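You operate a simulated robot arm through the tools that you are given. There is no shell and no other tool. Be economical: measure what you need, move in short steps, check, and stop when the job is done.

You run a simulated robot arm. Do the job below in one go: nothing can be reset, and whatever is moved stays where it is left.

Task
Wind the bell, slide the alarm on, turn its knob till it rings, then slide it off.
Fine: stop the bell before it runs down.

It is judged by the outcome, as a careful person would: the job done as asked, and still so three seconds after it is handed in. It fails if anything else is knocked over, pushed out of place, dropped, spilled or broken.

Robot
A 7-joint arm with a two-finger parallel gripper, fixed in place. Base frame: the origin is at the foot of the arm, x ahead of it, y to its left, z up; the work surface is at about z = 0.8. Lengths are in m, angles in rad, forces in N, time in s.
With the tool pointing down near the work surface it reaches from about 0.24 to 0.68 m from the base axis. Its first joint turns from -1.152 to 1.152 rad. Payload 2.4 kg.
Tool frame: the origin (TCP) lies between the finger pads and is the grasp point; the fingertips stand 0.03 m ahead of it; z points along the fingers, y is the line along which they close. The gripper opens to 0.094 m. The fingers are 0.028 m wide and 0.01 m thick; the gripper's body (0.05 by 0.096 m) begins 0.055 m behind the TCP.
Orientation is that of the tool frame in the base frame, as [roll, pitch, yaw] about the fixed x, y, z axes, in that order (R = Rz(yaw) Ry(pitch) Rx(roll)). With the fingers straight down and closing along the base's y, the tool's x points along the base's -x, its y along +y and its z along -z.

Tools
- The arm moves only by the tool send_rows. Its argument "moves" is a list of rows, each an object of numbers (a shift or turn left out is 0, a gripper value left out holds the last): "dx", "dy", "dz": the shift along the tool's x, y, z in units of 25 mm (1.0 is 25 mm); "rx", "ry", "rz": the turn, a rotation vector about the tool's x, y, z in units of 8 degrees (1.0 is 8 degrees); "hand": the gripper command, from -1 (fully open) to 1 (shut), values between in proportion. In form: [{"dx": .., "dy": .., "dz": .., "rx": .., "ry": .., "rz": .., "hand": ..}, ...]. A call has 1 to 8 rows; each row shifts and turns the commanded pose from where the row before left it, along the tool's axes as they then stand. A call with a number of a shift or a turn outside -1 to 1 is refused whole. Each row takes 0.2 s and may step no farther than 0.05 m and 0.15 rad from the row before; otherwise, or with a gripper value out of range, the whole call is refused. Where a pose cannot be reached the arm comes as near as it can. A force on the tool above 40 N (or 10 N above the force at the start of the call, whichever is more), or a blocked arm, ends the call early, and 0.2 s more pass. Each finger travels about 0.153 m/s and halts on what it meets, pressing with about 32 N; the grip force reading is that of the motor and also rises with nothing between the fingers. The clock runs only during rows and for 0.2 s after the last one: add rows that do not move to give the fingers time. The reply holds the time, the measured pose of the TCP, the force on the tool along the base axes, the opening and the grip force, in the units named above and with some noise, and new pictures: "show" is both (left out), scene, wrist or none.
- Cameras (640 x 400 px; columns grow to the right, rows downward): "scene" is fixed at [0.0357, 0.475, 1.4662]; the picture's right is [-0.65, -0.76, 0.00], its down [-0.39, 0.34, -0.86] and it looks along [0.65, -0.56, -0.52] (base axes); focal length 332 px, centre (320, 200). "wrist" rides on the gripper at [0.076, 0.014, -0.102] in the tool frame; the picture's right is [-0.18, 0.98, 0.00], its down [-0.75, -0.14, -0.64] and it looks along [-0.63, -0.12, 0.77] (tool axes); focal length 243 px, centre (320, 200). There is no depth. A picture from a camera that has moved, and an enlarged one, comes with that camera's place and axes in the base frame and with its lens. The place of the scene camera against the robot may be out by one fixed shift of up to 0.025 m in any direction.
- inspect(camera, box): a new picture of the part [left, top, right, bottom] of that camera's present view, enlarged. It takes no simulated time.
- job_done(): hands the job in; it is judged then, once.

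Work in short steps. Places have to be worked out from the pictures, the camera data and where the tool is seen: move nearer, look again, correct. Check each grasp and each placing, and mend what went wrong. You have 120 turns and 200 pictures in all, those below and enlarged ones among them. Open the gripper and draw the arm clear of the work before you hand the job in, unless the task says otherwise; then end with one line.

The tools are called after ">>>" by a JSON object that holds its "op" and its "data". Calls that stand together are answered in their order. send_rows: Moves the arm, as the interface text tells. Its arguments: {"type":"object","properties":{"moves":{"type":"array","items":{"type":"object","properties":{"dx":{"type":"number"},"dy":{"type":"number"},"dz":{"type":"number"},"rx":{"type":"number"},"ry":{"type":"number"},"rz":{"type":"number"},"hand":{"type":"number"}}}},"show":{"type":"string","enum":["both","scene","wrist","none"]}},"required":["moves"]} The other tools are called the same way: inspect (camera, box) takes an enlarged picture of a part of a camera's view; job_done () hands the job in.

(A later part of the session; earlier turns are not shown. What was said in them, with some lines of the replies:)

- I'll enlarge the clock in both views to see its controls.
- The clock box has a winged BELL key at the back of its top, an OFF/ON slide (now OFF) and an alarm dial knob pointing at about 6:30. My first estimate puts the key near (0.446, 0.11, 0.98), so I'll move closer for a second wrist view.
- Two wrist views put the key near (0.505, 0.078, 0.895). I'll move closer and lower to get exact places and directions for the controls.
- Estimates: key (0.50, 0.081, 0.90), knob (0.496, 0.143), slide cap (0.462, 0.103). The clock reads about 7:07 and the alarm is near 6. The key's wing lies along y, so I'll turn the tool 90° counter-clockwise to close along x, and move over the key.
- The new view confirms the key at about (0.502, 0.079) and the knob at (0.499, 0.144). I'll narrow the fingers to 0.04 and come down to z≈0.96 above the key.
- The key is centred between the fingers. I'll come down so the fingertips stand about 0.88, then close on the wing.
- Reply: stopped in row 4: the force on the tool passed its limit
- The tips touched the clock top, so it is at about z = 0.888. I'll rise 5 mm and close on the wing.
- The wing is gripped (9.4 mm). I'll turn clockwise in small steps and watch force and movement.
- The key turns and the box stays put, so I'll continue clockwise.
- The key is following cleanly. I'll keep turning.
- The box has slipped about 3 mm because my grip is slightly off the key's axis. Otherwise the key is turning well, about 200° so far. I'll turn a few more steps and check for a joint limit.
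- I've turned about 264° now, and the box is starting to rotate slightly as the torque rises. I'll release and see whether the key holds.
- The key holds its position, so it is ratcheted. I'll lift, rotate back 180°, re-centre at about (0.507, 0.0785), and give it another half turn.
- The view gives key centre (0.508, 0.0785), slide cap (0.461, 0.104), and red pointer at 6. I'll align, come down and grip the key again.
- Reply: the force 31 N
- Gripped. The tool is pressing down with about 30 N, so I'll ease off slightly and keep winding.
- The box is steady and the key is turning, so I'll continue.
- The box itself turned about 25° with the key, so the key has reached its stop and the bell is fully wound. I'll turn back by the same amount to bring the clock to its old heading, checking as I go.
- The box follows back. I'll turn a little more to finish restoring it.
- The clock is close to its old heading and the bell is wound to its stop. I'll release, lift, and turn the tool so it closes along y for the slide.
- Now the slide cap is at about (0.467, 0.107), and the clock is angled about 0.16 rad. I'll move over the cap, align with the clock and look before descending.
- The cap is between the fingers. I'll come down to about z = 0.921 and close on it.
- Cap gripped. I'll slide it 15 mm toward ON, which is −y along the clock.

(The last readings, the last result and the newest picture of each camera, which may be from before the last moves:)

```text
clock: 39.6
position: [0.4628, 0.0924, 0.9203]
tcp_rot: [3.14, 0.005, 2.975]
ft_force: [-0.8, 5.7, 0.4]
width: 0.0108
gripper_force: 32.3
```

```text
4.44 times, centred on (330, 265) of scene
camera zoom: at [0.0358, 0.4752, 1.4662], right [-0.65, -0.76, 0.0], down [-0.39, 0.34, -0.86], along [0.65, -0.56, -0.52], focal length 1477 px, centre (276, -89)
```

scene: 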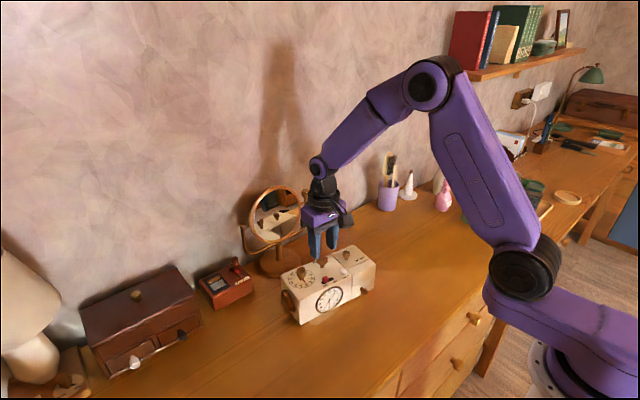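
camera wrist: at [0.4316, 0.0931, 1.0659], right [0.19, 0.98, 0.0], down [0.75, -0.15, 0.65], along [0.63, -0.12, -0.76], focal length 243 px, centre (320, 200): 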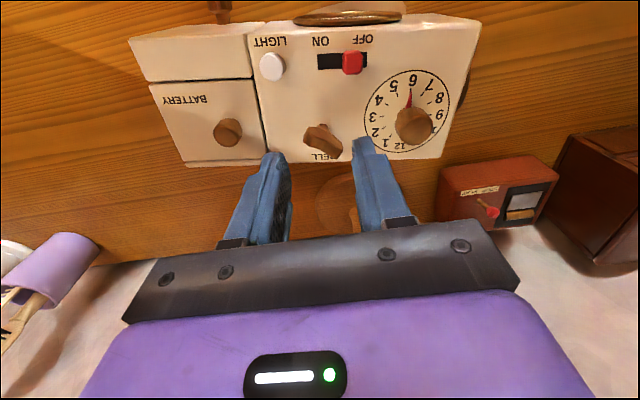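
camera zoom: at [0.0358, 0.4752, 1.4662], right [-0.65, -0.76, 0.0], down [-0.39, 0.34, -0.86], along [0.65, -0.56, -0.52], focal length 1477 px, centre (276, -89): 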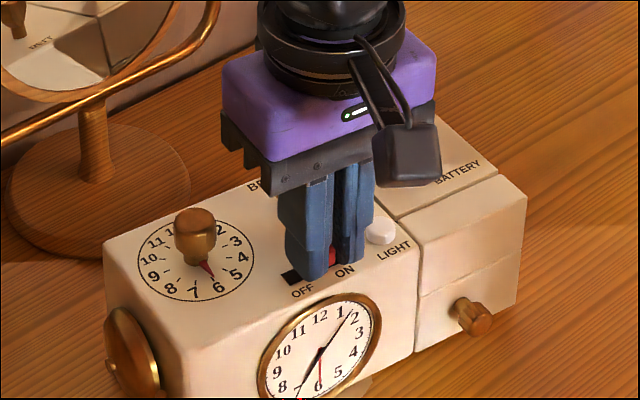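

The cap has moved to ON and the force is rising. I'll release, lift and verify.

>>> {"op": "send_rows", "data": {"moves": [{"hand": 0.4}, {"dz": -1}, {"dz": -0.6}, {}], "show": "none"}}

>>> {"op": "inspect", "data": {"camera": "wrist", "box": [160, 10, 480, 210]}}

>>> {"op": "inspect", "data": {"camera": "scene", "box": [260, 220, 400, 310]}}

```text
clock: 40.6
position: [0.4627, 0.0934, 0.9591]
tcp_rot: [3.138, 0.006, 2.975]
ft_force: [0.2, -0.2, 0.5]
width: 0.0282
gripper_force: 0.0
```

```text
2.00 times, centred on (320, 110) of wrist
camera zoom: at [0.3894, 0.121, 1.0615], right [0.34, 0.94, 0.0], down [0.72, -0.26, 0.65], along [0.61, -0.22, -0.76], focal length 485 px, centre (320, 380)
```

zoom: 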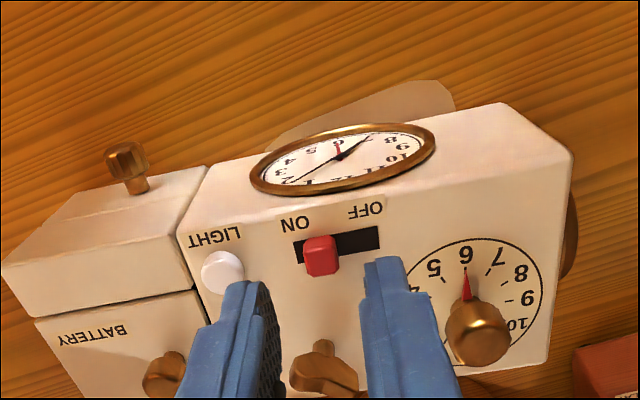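

```text
4.44 times, centred on (330, 265) of scene
camera zoom: at [0.0357, 0.475, 1.4662], right [-0.65, -0.76, 0.0], down [-0.39, 0.34, -0.86], along [0.65, -0.56, -0.52], focal length 1477 px, centre (276, -89)
```

zoom: 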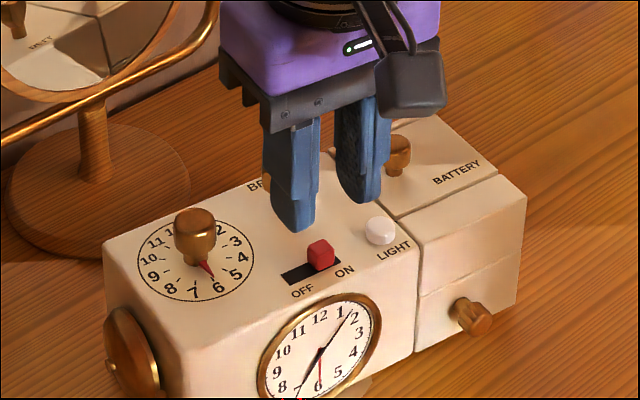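

The slide is ON. The knob's axis is about (0.509, 0.143), so I'll move over it with the fingers at 0.05 and look.

>>> {"op": "send_rows", "data": {"moves": [{"dz": -0.3, "hand": -0.06}, {"dx": -0.5, "dy": 0.76}, {"dx": -0.5, "dy": 0.76}, {"dx": -0.48, "dy": 0.76}, {}], "show": "none"}}

>>> {"op": "inspect", "data": {"camera": "wrist", "box": [160, 30, 480, 230]}}

>>> {"op": "inspect", "data": {"camera": "scene", "box": [260, 220, 400, 310]}}

```text
clock: 41.8
position: [0.5062, 0.1431, 0.9673]
tcp_rot: [3.139, 0.006, 2.976]
ft_force: [-0.7, -0.2, -0.5]
width: 0.0502
gripper_force: 0.1
```

```text
2.00 times, centred on (320, 130) of wrist
camera zoom: at [0.4335, 0.1697, 1.0691], right [0.34, 0.94, 0.0], down [0.72, -0.26, 0.65], along [0.61, -0.22, -0.76], focal length 485 px, centre (320, 340)
```

zoom: 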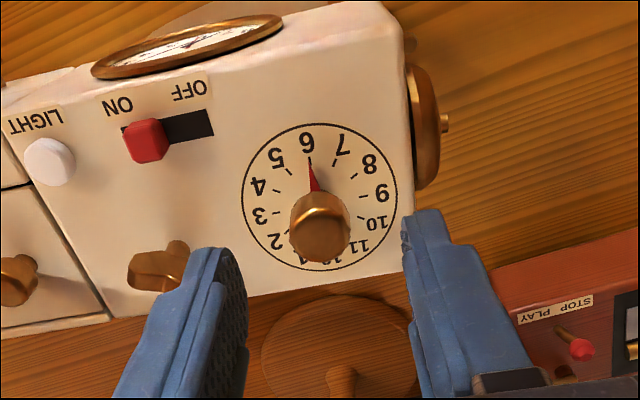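

```text
4.44 times, centred on (330, 265) of scene
camera zoom: at [0.0357, 0.475, 1.4662], right [-0.65, -0.76, 0.0], down [-0.39, 0.34, -0.86], along [0.65, -0.56, -0.52], focal length 1477 px, centre (276, -89)
```

zoom: 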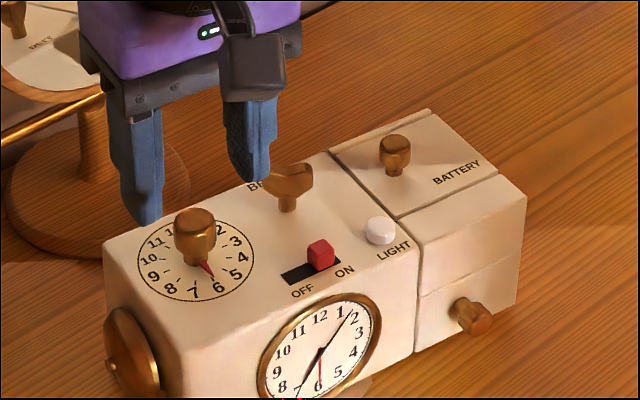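

The knob's axis is at (0.5085, 0.1425) with its top at about 0.92. I'll descend and grip it.

>>> {"op": "send_rows", "data": {"moves": [{"dx": -0.08, "dz": 0.85}, {"dz": 0.8}, {"hand": 1}, {}, {}], "show": "none"}}

>>> {"op": "inspect", "data": {"camera": "wrist", "box": [160, 60, 480, 260]}}

>>> {"op": "inspect", "data": {"camera": "scene", "box": [260, 220, 400, 310]}}

```text
clock: 43.0
position: [0.5089, 0.1422, 0.9243]
tcp_rot: [3.14, 0.003, 2.973]
ft_force: [-3.3, -7.3, 2.7]
width: 0.0215
gripper_force: 32.0
```

```text
2.00 times, centred on (320, 160) of wrist
camera zoom: at [0.4368, 0.1686, 1.0272], right [0.35, 0.94, 0.0], down [0.72, -0.27, 0.64], along [0.61, -0.22, -0.76], focal length 485 px, centre (320, 280)
```

zoom: 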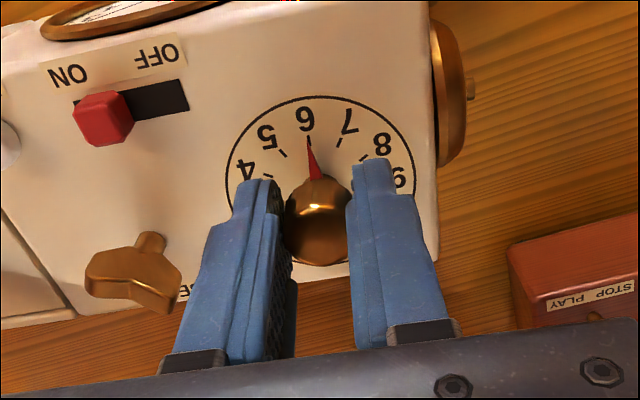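

```text
4.44 times, centred on (330, 265) of scene
camera zoom: at [0.0356, 0.4748, 1.4663], right [-0.65, -0.76, 0.0], down [-0.39, 0.34, -0.86], along [0.65, -0.56, -0.52], focal length 1477 px, centre (276, -89)
```

zoom: 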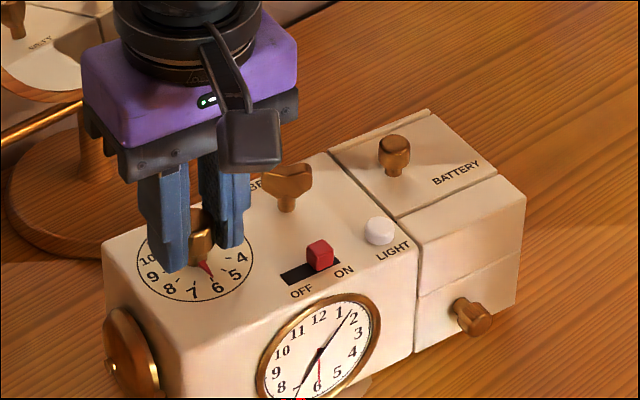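

The knob is held (21.5 mm) with the pointer at 6. The time is about 7:07, so I'll turn 24° clockwise, then go in small steps watching the bell.

>>> {"op": "send_rows", "data": {"moves": [{"rz": 1}, {"rz": 1}, {"rz": 1}], "show": "none"}}

>>> {"op": "inspect", "data": {"camera": "wrist", "box": [160, 60, 480, 260]}}

>>> {"op": "inspect", "data": {"camera": "scene", "box": [260, 240, 400, 330]}}

```text
clock: 43.8
position: [0.5103, 0.1435, 0.9263]
tcp_rot: [3.138, 0.004, 2.552]
ft_force: [-0.4, 0.3, -0.2]
width: 0.0216
gripper_force: 32.2
```

```text
2.00 times, centred on (320, 160) of wrist
camera zoom: at [0.4549, 0.1978, 1.028], right [0.7, 0.72, 0.0], down [0.55, -0.54, 0.64], along [0.46, -0.45, -0.77], focal length 485 px, centre (320, 280)
```

zoom: 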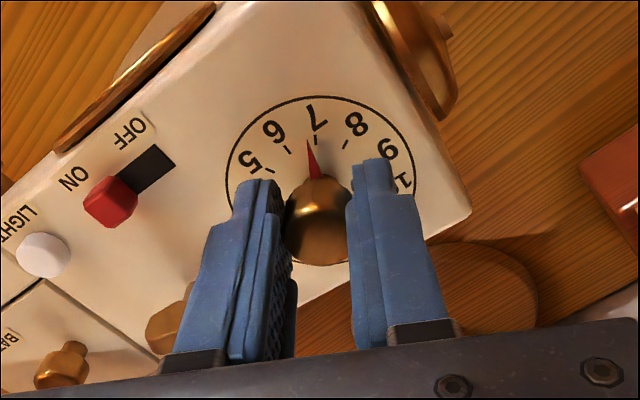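

```text
4.44 times, centred on (330, 285) of scene
camera zoom: at [0.0359, 0.475, 1.4662], right [-0.65, -0.76, 0.0], down [-0.39, 0.34, -0.86], along [0.65, -0.56, -0.52], focal length 1477 px, centre (276, -178)
```

zoom: 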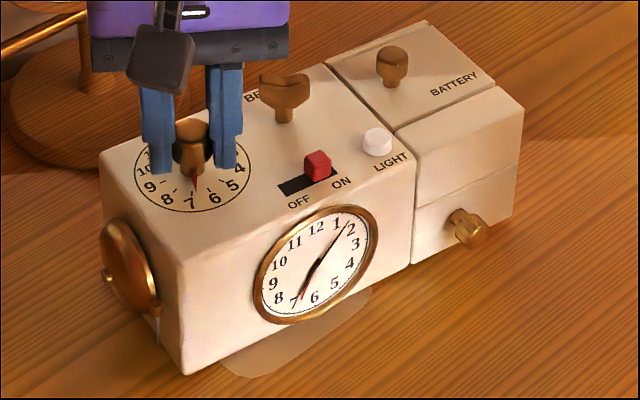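

The pointer is at about 6:50 and the red alarm hand is close to the hour hand. I'll take a reference view of the bell and key before the final small steps.

>>> {"op": "inspect", "data": {"camera": "scene", "box": [275, 250, 335, 325]}}

>>> {"op": "send_rows", "data": {"moves": [{"rz": 0.6}], "show": "none"}}

>>> {"op": "inspect", "data": {"camera": "scene", "box": [275, 250, 335, 325]}}

>>> {"op": "inspect", "data": {"camera": "wrist", "box": [160, 60, 480, 260]}}

```text
5.33 times, centred on (305, 288) of scene
camera zoom: at [0.0359, 0.475, 1.4662], right [-0.65, -0.76, 0.0], down [-0.39, 0.34, -0.86], along [0.65, -0.56, -0.52], focal length 1773 px, centre (400, -267)
```

zoom: 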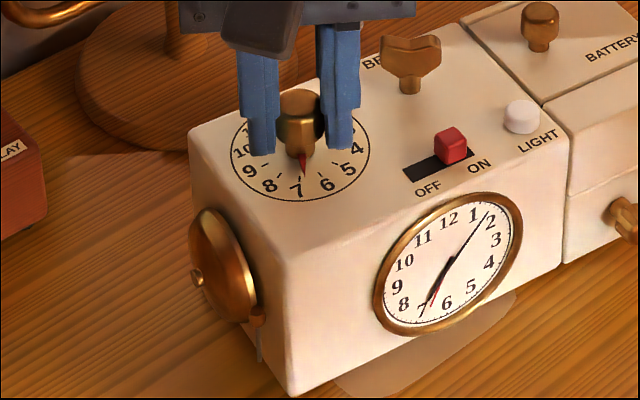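

```text
clock: 44.2
position: [0.5124, 0.1435, 0.9259]
tcp_rot: [3.137, 0.004, 2.471]
ft_force: [0.3, 0.6, 0.2]
width: 0.0214
gripper_force: 31.9
```

```text
5.33 times, centred on (305, 288) of scene
camera zoom: at [0.0359, 0.475, 1.4662], right [-0.65, -0.76, 0.0], down [-0.39, 0.34, -0.86], along [0.65, -0.56, -0.52], focal length 1773 px, centre (400, -267)
```

zoom: 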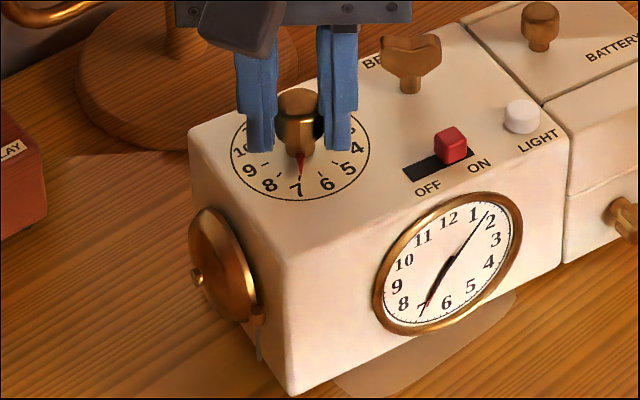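

```text
2.00 times, centred on (320, 160) of wrist
camera zoom: at [0.4598, 0.2022, 1.0281], right [0.75, 0.66, 0.01], down [0.5, -0.58, 0.64], along [0.43, -0.48, -0.77], focal length 485 px, centre (320, 280)
```

zoom: 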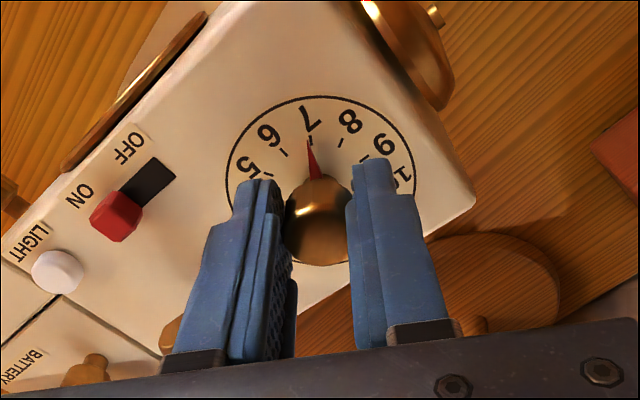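

The key's wing may be turning by itself, which would mean it is ringing. I'll wait one row without moving and compare.

>>> {"op": "send_rows", "data": {"moves": [{}], "show": "none"}}

>>> {"op": "inspect", "data": {"camera": "scene", "box": [275, 250, 335, 325]}}

```text
clock: 44.6
position: [0.5114, 0.1437, 0.926]
tcp_rot: [3.138, 0.002, 2.471]
ft_force: [1.2, 0.4, -0.6]
width: 0.0213
gripper_force: 32.4
```

```text
5.33 times, centred on (305, 288) of scene
camera zoom: at [0.0359, 0.4751, 1.4662], right [-0.65, -0.76, 0.0], down [-0.39, 0.34, -0.86], along [0.65, -0.56, -0.52], focal length 1773 px, centre (400, -267)
```

zoom: 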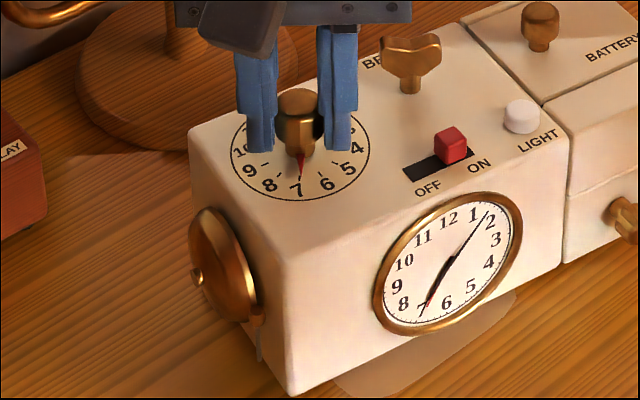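

The key is turning by itself, so the bell is ringing. I'll release the knob, lift, swing back and go over the slide.

>>> {"op": "send_rows", "data": {"moves": [{"hand": -0.06}, {"dz": -1, "rz": -0.6}, {"dz": -0.6, "rz": -1}, {"rz": -1, "dx": 0.2, "dy": -0.2}, {"rz": -1, "dx": 0.3, "dy": -0.5}, {"dx": 0.5, "dy": -0.65}, {"dx": 0.45, "dy": -0.6}, {}], "show": "none"}}

>>> {"op": "inspect", "data": {"camera": "wrist", "box": [160, 30, 480, 230]}}

>>> {"op": "inspect", "data": {"camera": "scene", "box": [275, 250, 335, 325]}}

```text
clock: 46.4
position: [0.4643, 0.105, 0.9673]
tcp_rot: [3.141, 0.005, 2.977]
ft_force: [0.2, 0.0, 0.0]
width: 0.0498
gripper_force: 0.0
```

```text
2.00 times, centred on (320, 130) of wrist
camera zoom: at [0.3912, 0.1314, 1.0683], right [0.34, 0.94, 0.0], down [0.72, -0.26, 0.65], along [0.61, -0.22, -0.76], focal length 485 px, centre (320, 340)
```

zoom: 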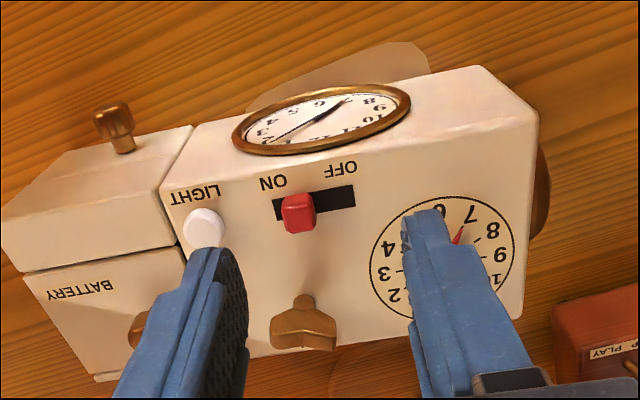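

```text
5.33 times, centred on (305, 288) of scene
camera zoom: at [0.0357, 0.475, 1.4662], right [-0.65, -0.76, 0.0], down [-0.39, 0.34, -0.86], along [0.65, -0.56, -0.52], focal length 1773 px, centre (400, -267)
```

zoom: 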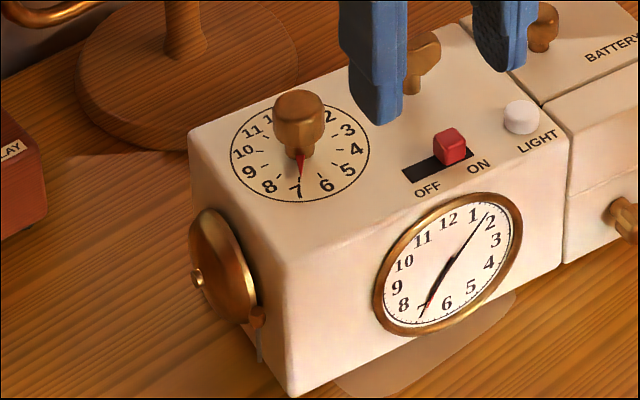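

The bell is still ringing. The cap is at (0.464, 0.097), between the fingers and clear of the LIGHT button. I'll narrow to 0.04, descend and push toward OFF.

>>> {"op": "send_rows", "data": {"moves": [{"hand": 0.15, "dz": 0.6}, {"dz": 0.7}, {"dz": 0.53}, {"dy": 0.25}, {"dy": 0.25}, {"dy": 0.2}, {"dy": 0.12}], "show": "none"}}

>>> {"op": "inspect", "data": {"camera": "wrist", "box": [160, 60, 480, 260]}}

>>> {"op": "inspect", "data": {"camera": "scene", "box": [275, 250, 335, 325]}}

```text
clock: 48.0
position: [0.4674, 0.1239, 0.9209]
tcp_rot: [3.139, 0.003, 2.976]
ft_force: [-3.6, -4.5, 0.0]
width: 0.0433
gripper_force: 3.2
```

```text
2.00 times, centred on (320, 160) of wrist
camera zoom: at [0.3954, 0.151, 1.0225], right [0.35, 0.94, 0.0], down [0.72, -0.27, 0.64], along [0.61, -0.22, -0.76], focal length 485 px, centre (320, 280)
```

zoom: 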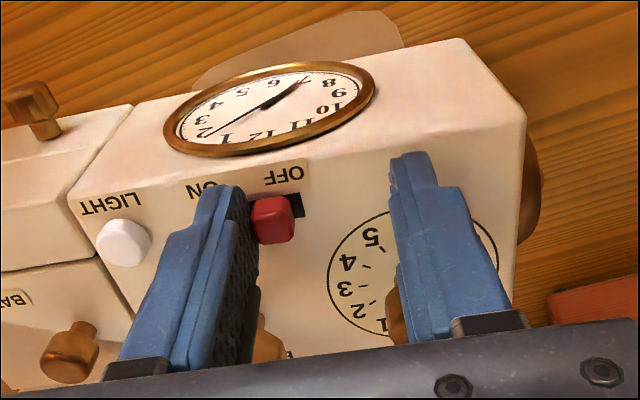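

```text
5.33 times, centred on (305, 288) of scene
camera zoom: at [0.0357, 0.4749, 1.4663], right [-0.65, -0.76, 0.0], down [-0.39, 0.34, -0.86], along [0.65, -0.56, -0.52], focal length 1773 px, centre (400, -267)
```

zoom: 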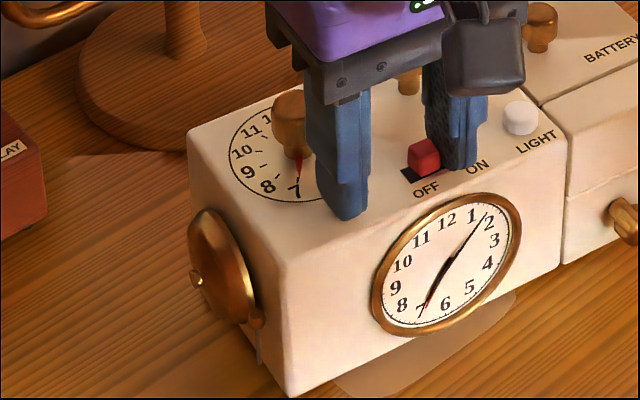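

The cap is nearly at OFF, and the pushing finger is flexing. I'll push a few mm more.

>>> {"op": "send_rows", "data": {"moves": [{"dy": 0.15}, {}], "show": "none"}}

>>> {"op": "inspect", "data": {"camera": "wrist", "box": [160, 60, 480, 260]}}

>>> {"op": "inspect", "data": {"camera": "scene", "box": [275, 250, 335, 325]}}

```text
clock: 48.6
position: [0.4696, 0.1285, 0.9212]
tcp_rot: [3.14, 0.006, 2.974]
ft_force: [-0.5, -6.4, 0.7]
width: 0.0439
gripper_force: 3.3
```

```text
2.00 times, centred on (320, 160) of wrist
camera zoom: at [0.3961, 0.1554, 1.0228], right [0.34, 0.94, 0.0], down [0.72, -0.27, 0.65], along [0.61, -0.22, -0.76], focal length 485 px, centre (320, 280)
```

zoom: 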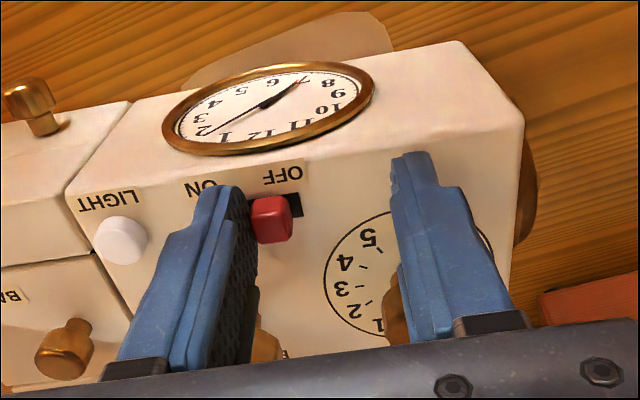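

```text
5.33 times, centred on (305, 288) of scene
camera zoom: at [0.0357, 0.4749, 1.4663], right [-0.65, -0.76, 0.0], down [-0.39, 0.34, -0.86], along [0.65, -0.56, -0.52], focal length 1773 px, centre (400, -267)
```

zoom: 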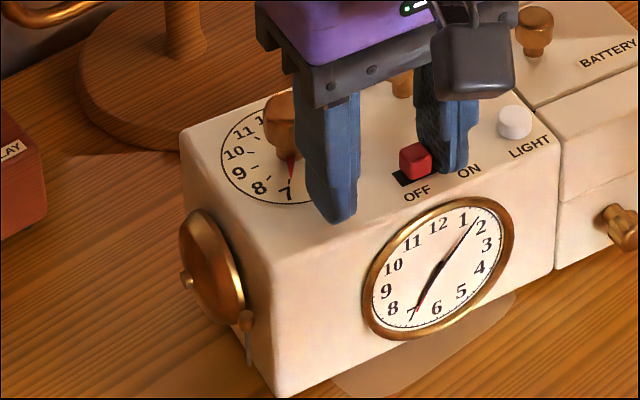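

The box slid with the cap, so the cap is at its end stop and OFF. I'll back off, lift and confirm the bell has stopped.

>>> {"op": "send_rows", "data": {"moves": [{"dy": -0.3}, {"dz": -0.9}, {"dz": -0.9}, {"dz": -1, "dx": 0.5}, {"dx": 0.9}, {"dx": 0.9}], "show": "none"}}

>>> {"op": "inspect", "data": {"camera": "scene", "box": [260, 220, 400, 310]}}

>>> {"op": "inspect", "data": {"camera": "scene", "box": [275, 250, 335, 325]}}

>>> {"op": "send_rows", "data": {"moves": [{"dx": 0.9, "dz": -0.5}, {"dx": 0.9, "dz": -0.5}, {"dx": 0.9}, {}], "show": "none"}}

>>> {"op": "inspect", "data": {"camera": "scene", "box": [275, 250, 335, 325]}}

>>> {"op": "inspect", "data": {"camera": "wrist", "box": [160, 0, 480, 200]}}

```text
clock: 50.0
position: [0.4098, 0.1303, 0.9897]
tcp_rot: [3.14, 0.005, 2.975]
ft_force: [0.6, 0.3, -0.8]
width: 0.0397
gripper_force: 0.0
```

```text
4.44 times, centred on (330, 265) of scene
camera zoom: at [0.0358, 0.475, 1.4662], right [-0.65, -0.76, 0.0], down [-0.39, 0.34, -0.86], along [0.65, -0.56, -0.52], focal length 1477 px, centre (276, -89)
```

zoom: 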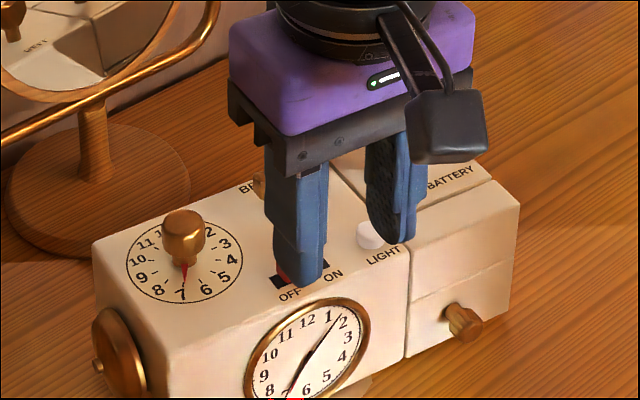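

```text
5.33 times, centred on (305, 288) of scene
camera zoom: at [0.0358, 0.475, 1.4662], right [-0.65, -0.76, 0.0], down [-0.39, 0.34, -0.86], along [0.65, -0.56, -0.52], focal length 1773 px, centre (400, -267)
```

zoom: 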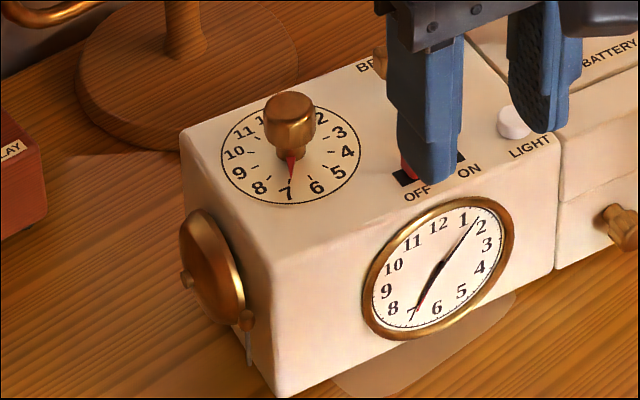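

```text
clock: 51.0
position: [0.3415, 0.141, 1.0166]
tcp_rot: [3.14, 0.006, 2.976]
ft_force: [0.2, -0.3, -0.8]
width: 0.0399
gripper_force: 0.0
```

```text
5.33 times, centred on (305, 288) of scene
camera zoom: at [0.0357, 0.475, 1.4662], right [-0.65, -0.76, 0.0], down [-0.39, 0.34, -0.86], along [0.65, -0.56, -0.52], focal length 1773 px, centre (400, -267)
```

zoom: 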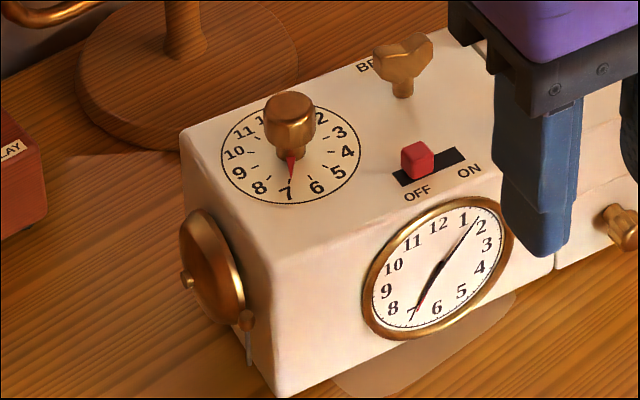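

```text
2.00 times, centred on (320, 100) of wrist
camera zoom: at [0.2688, 0.1682, 1.1175], right [0.34, 0.94, 0.0], down [0.72, -0.26, 0.65], along [0.61, -0.22, -0.76], focal length 485 px, centre (320, 400)
```

zoom: 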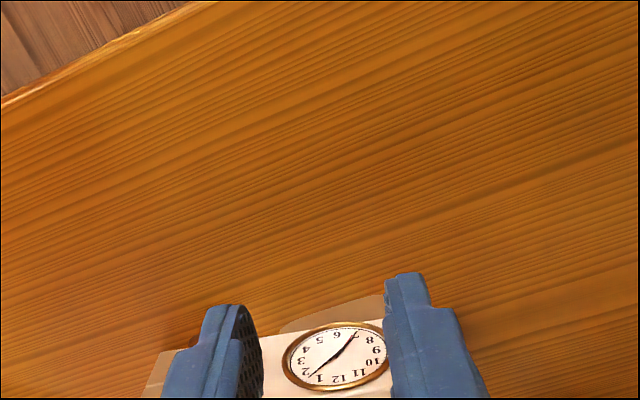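

The slide is back at OFF. I'll open the gripper, draw clear, and check the key no longer turns.

>>> {"op": "send_rows", "data": {"moves": [{"dz": -1, "hand": -1}, {"dz": -1}, {"dz": -1}, {"dz": -1}, {}, {}, {}], "show": "scene"}}

>>> {"op": "inspect", "data": {"camera": "scene", "box": [275, 250, 335, 325]}}

```text
clock: 52.6
position: [0.3417, 0.142, 1.1138]
tcp_rot: [3.139, 0.004, 2.976]
ft_force: [0.4, 0.1, 0.0]
width: 0.0942
gripper_force: 0.0
```

scene: 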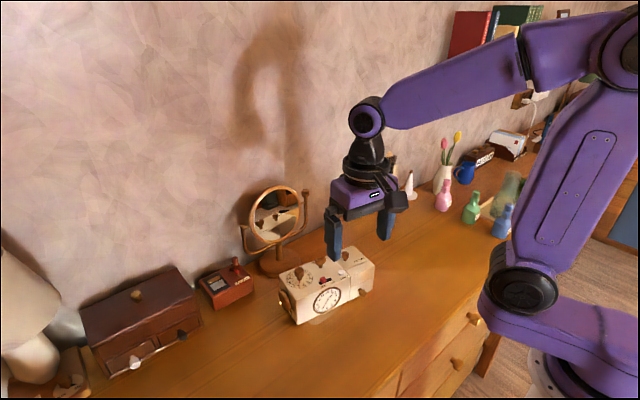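

```text
5.33 times, centred on (305, 288) of scene
camera zoom: at [0.0357, 0.475, 1.4662], right [-0.65, -0.76, 0.0], down [-0.39, 0.34, -0.86], along [0.65, -0.56, -0.52], focal length 1773 px, centre (400, -267)
```

zoom: 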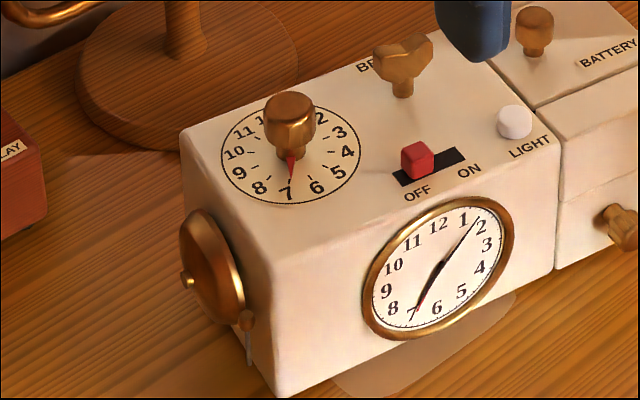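

The key and clapper look the same as in the view 1.6 s earlier. The bell has stopped with the slide at OFF, the arm is clear, and the other things on the bench look undisturbed.

>>> {"op": "job_done", "data": {}}

```text
The job is handed in.
```

I wound the bell to its stop, slid the alarm on, turned the knob to about 7 until it rang, and slid it off about 4 s later. With no sound, I judged ringing and stopping from the key's movement. The clock ended up moved by roughly a centimetre and turned by about 5°.
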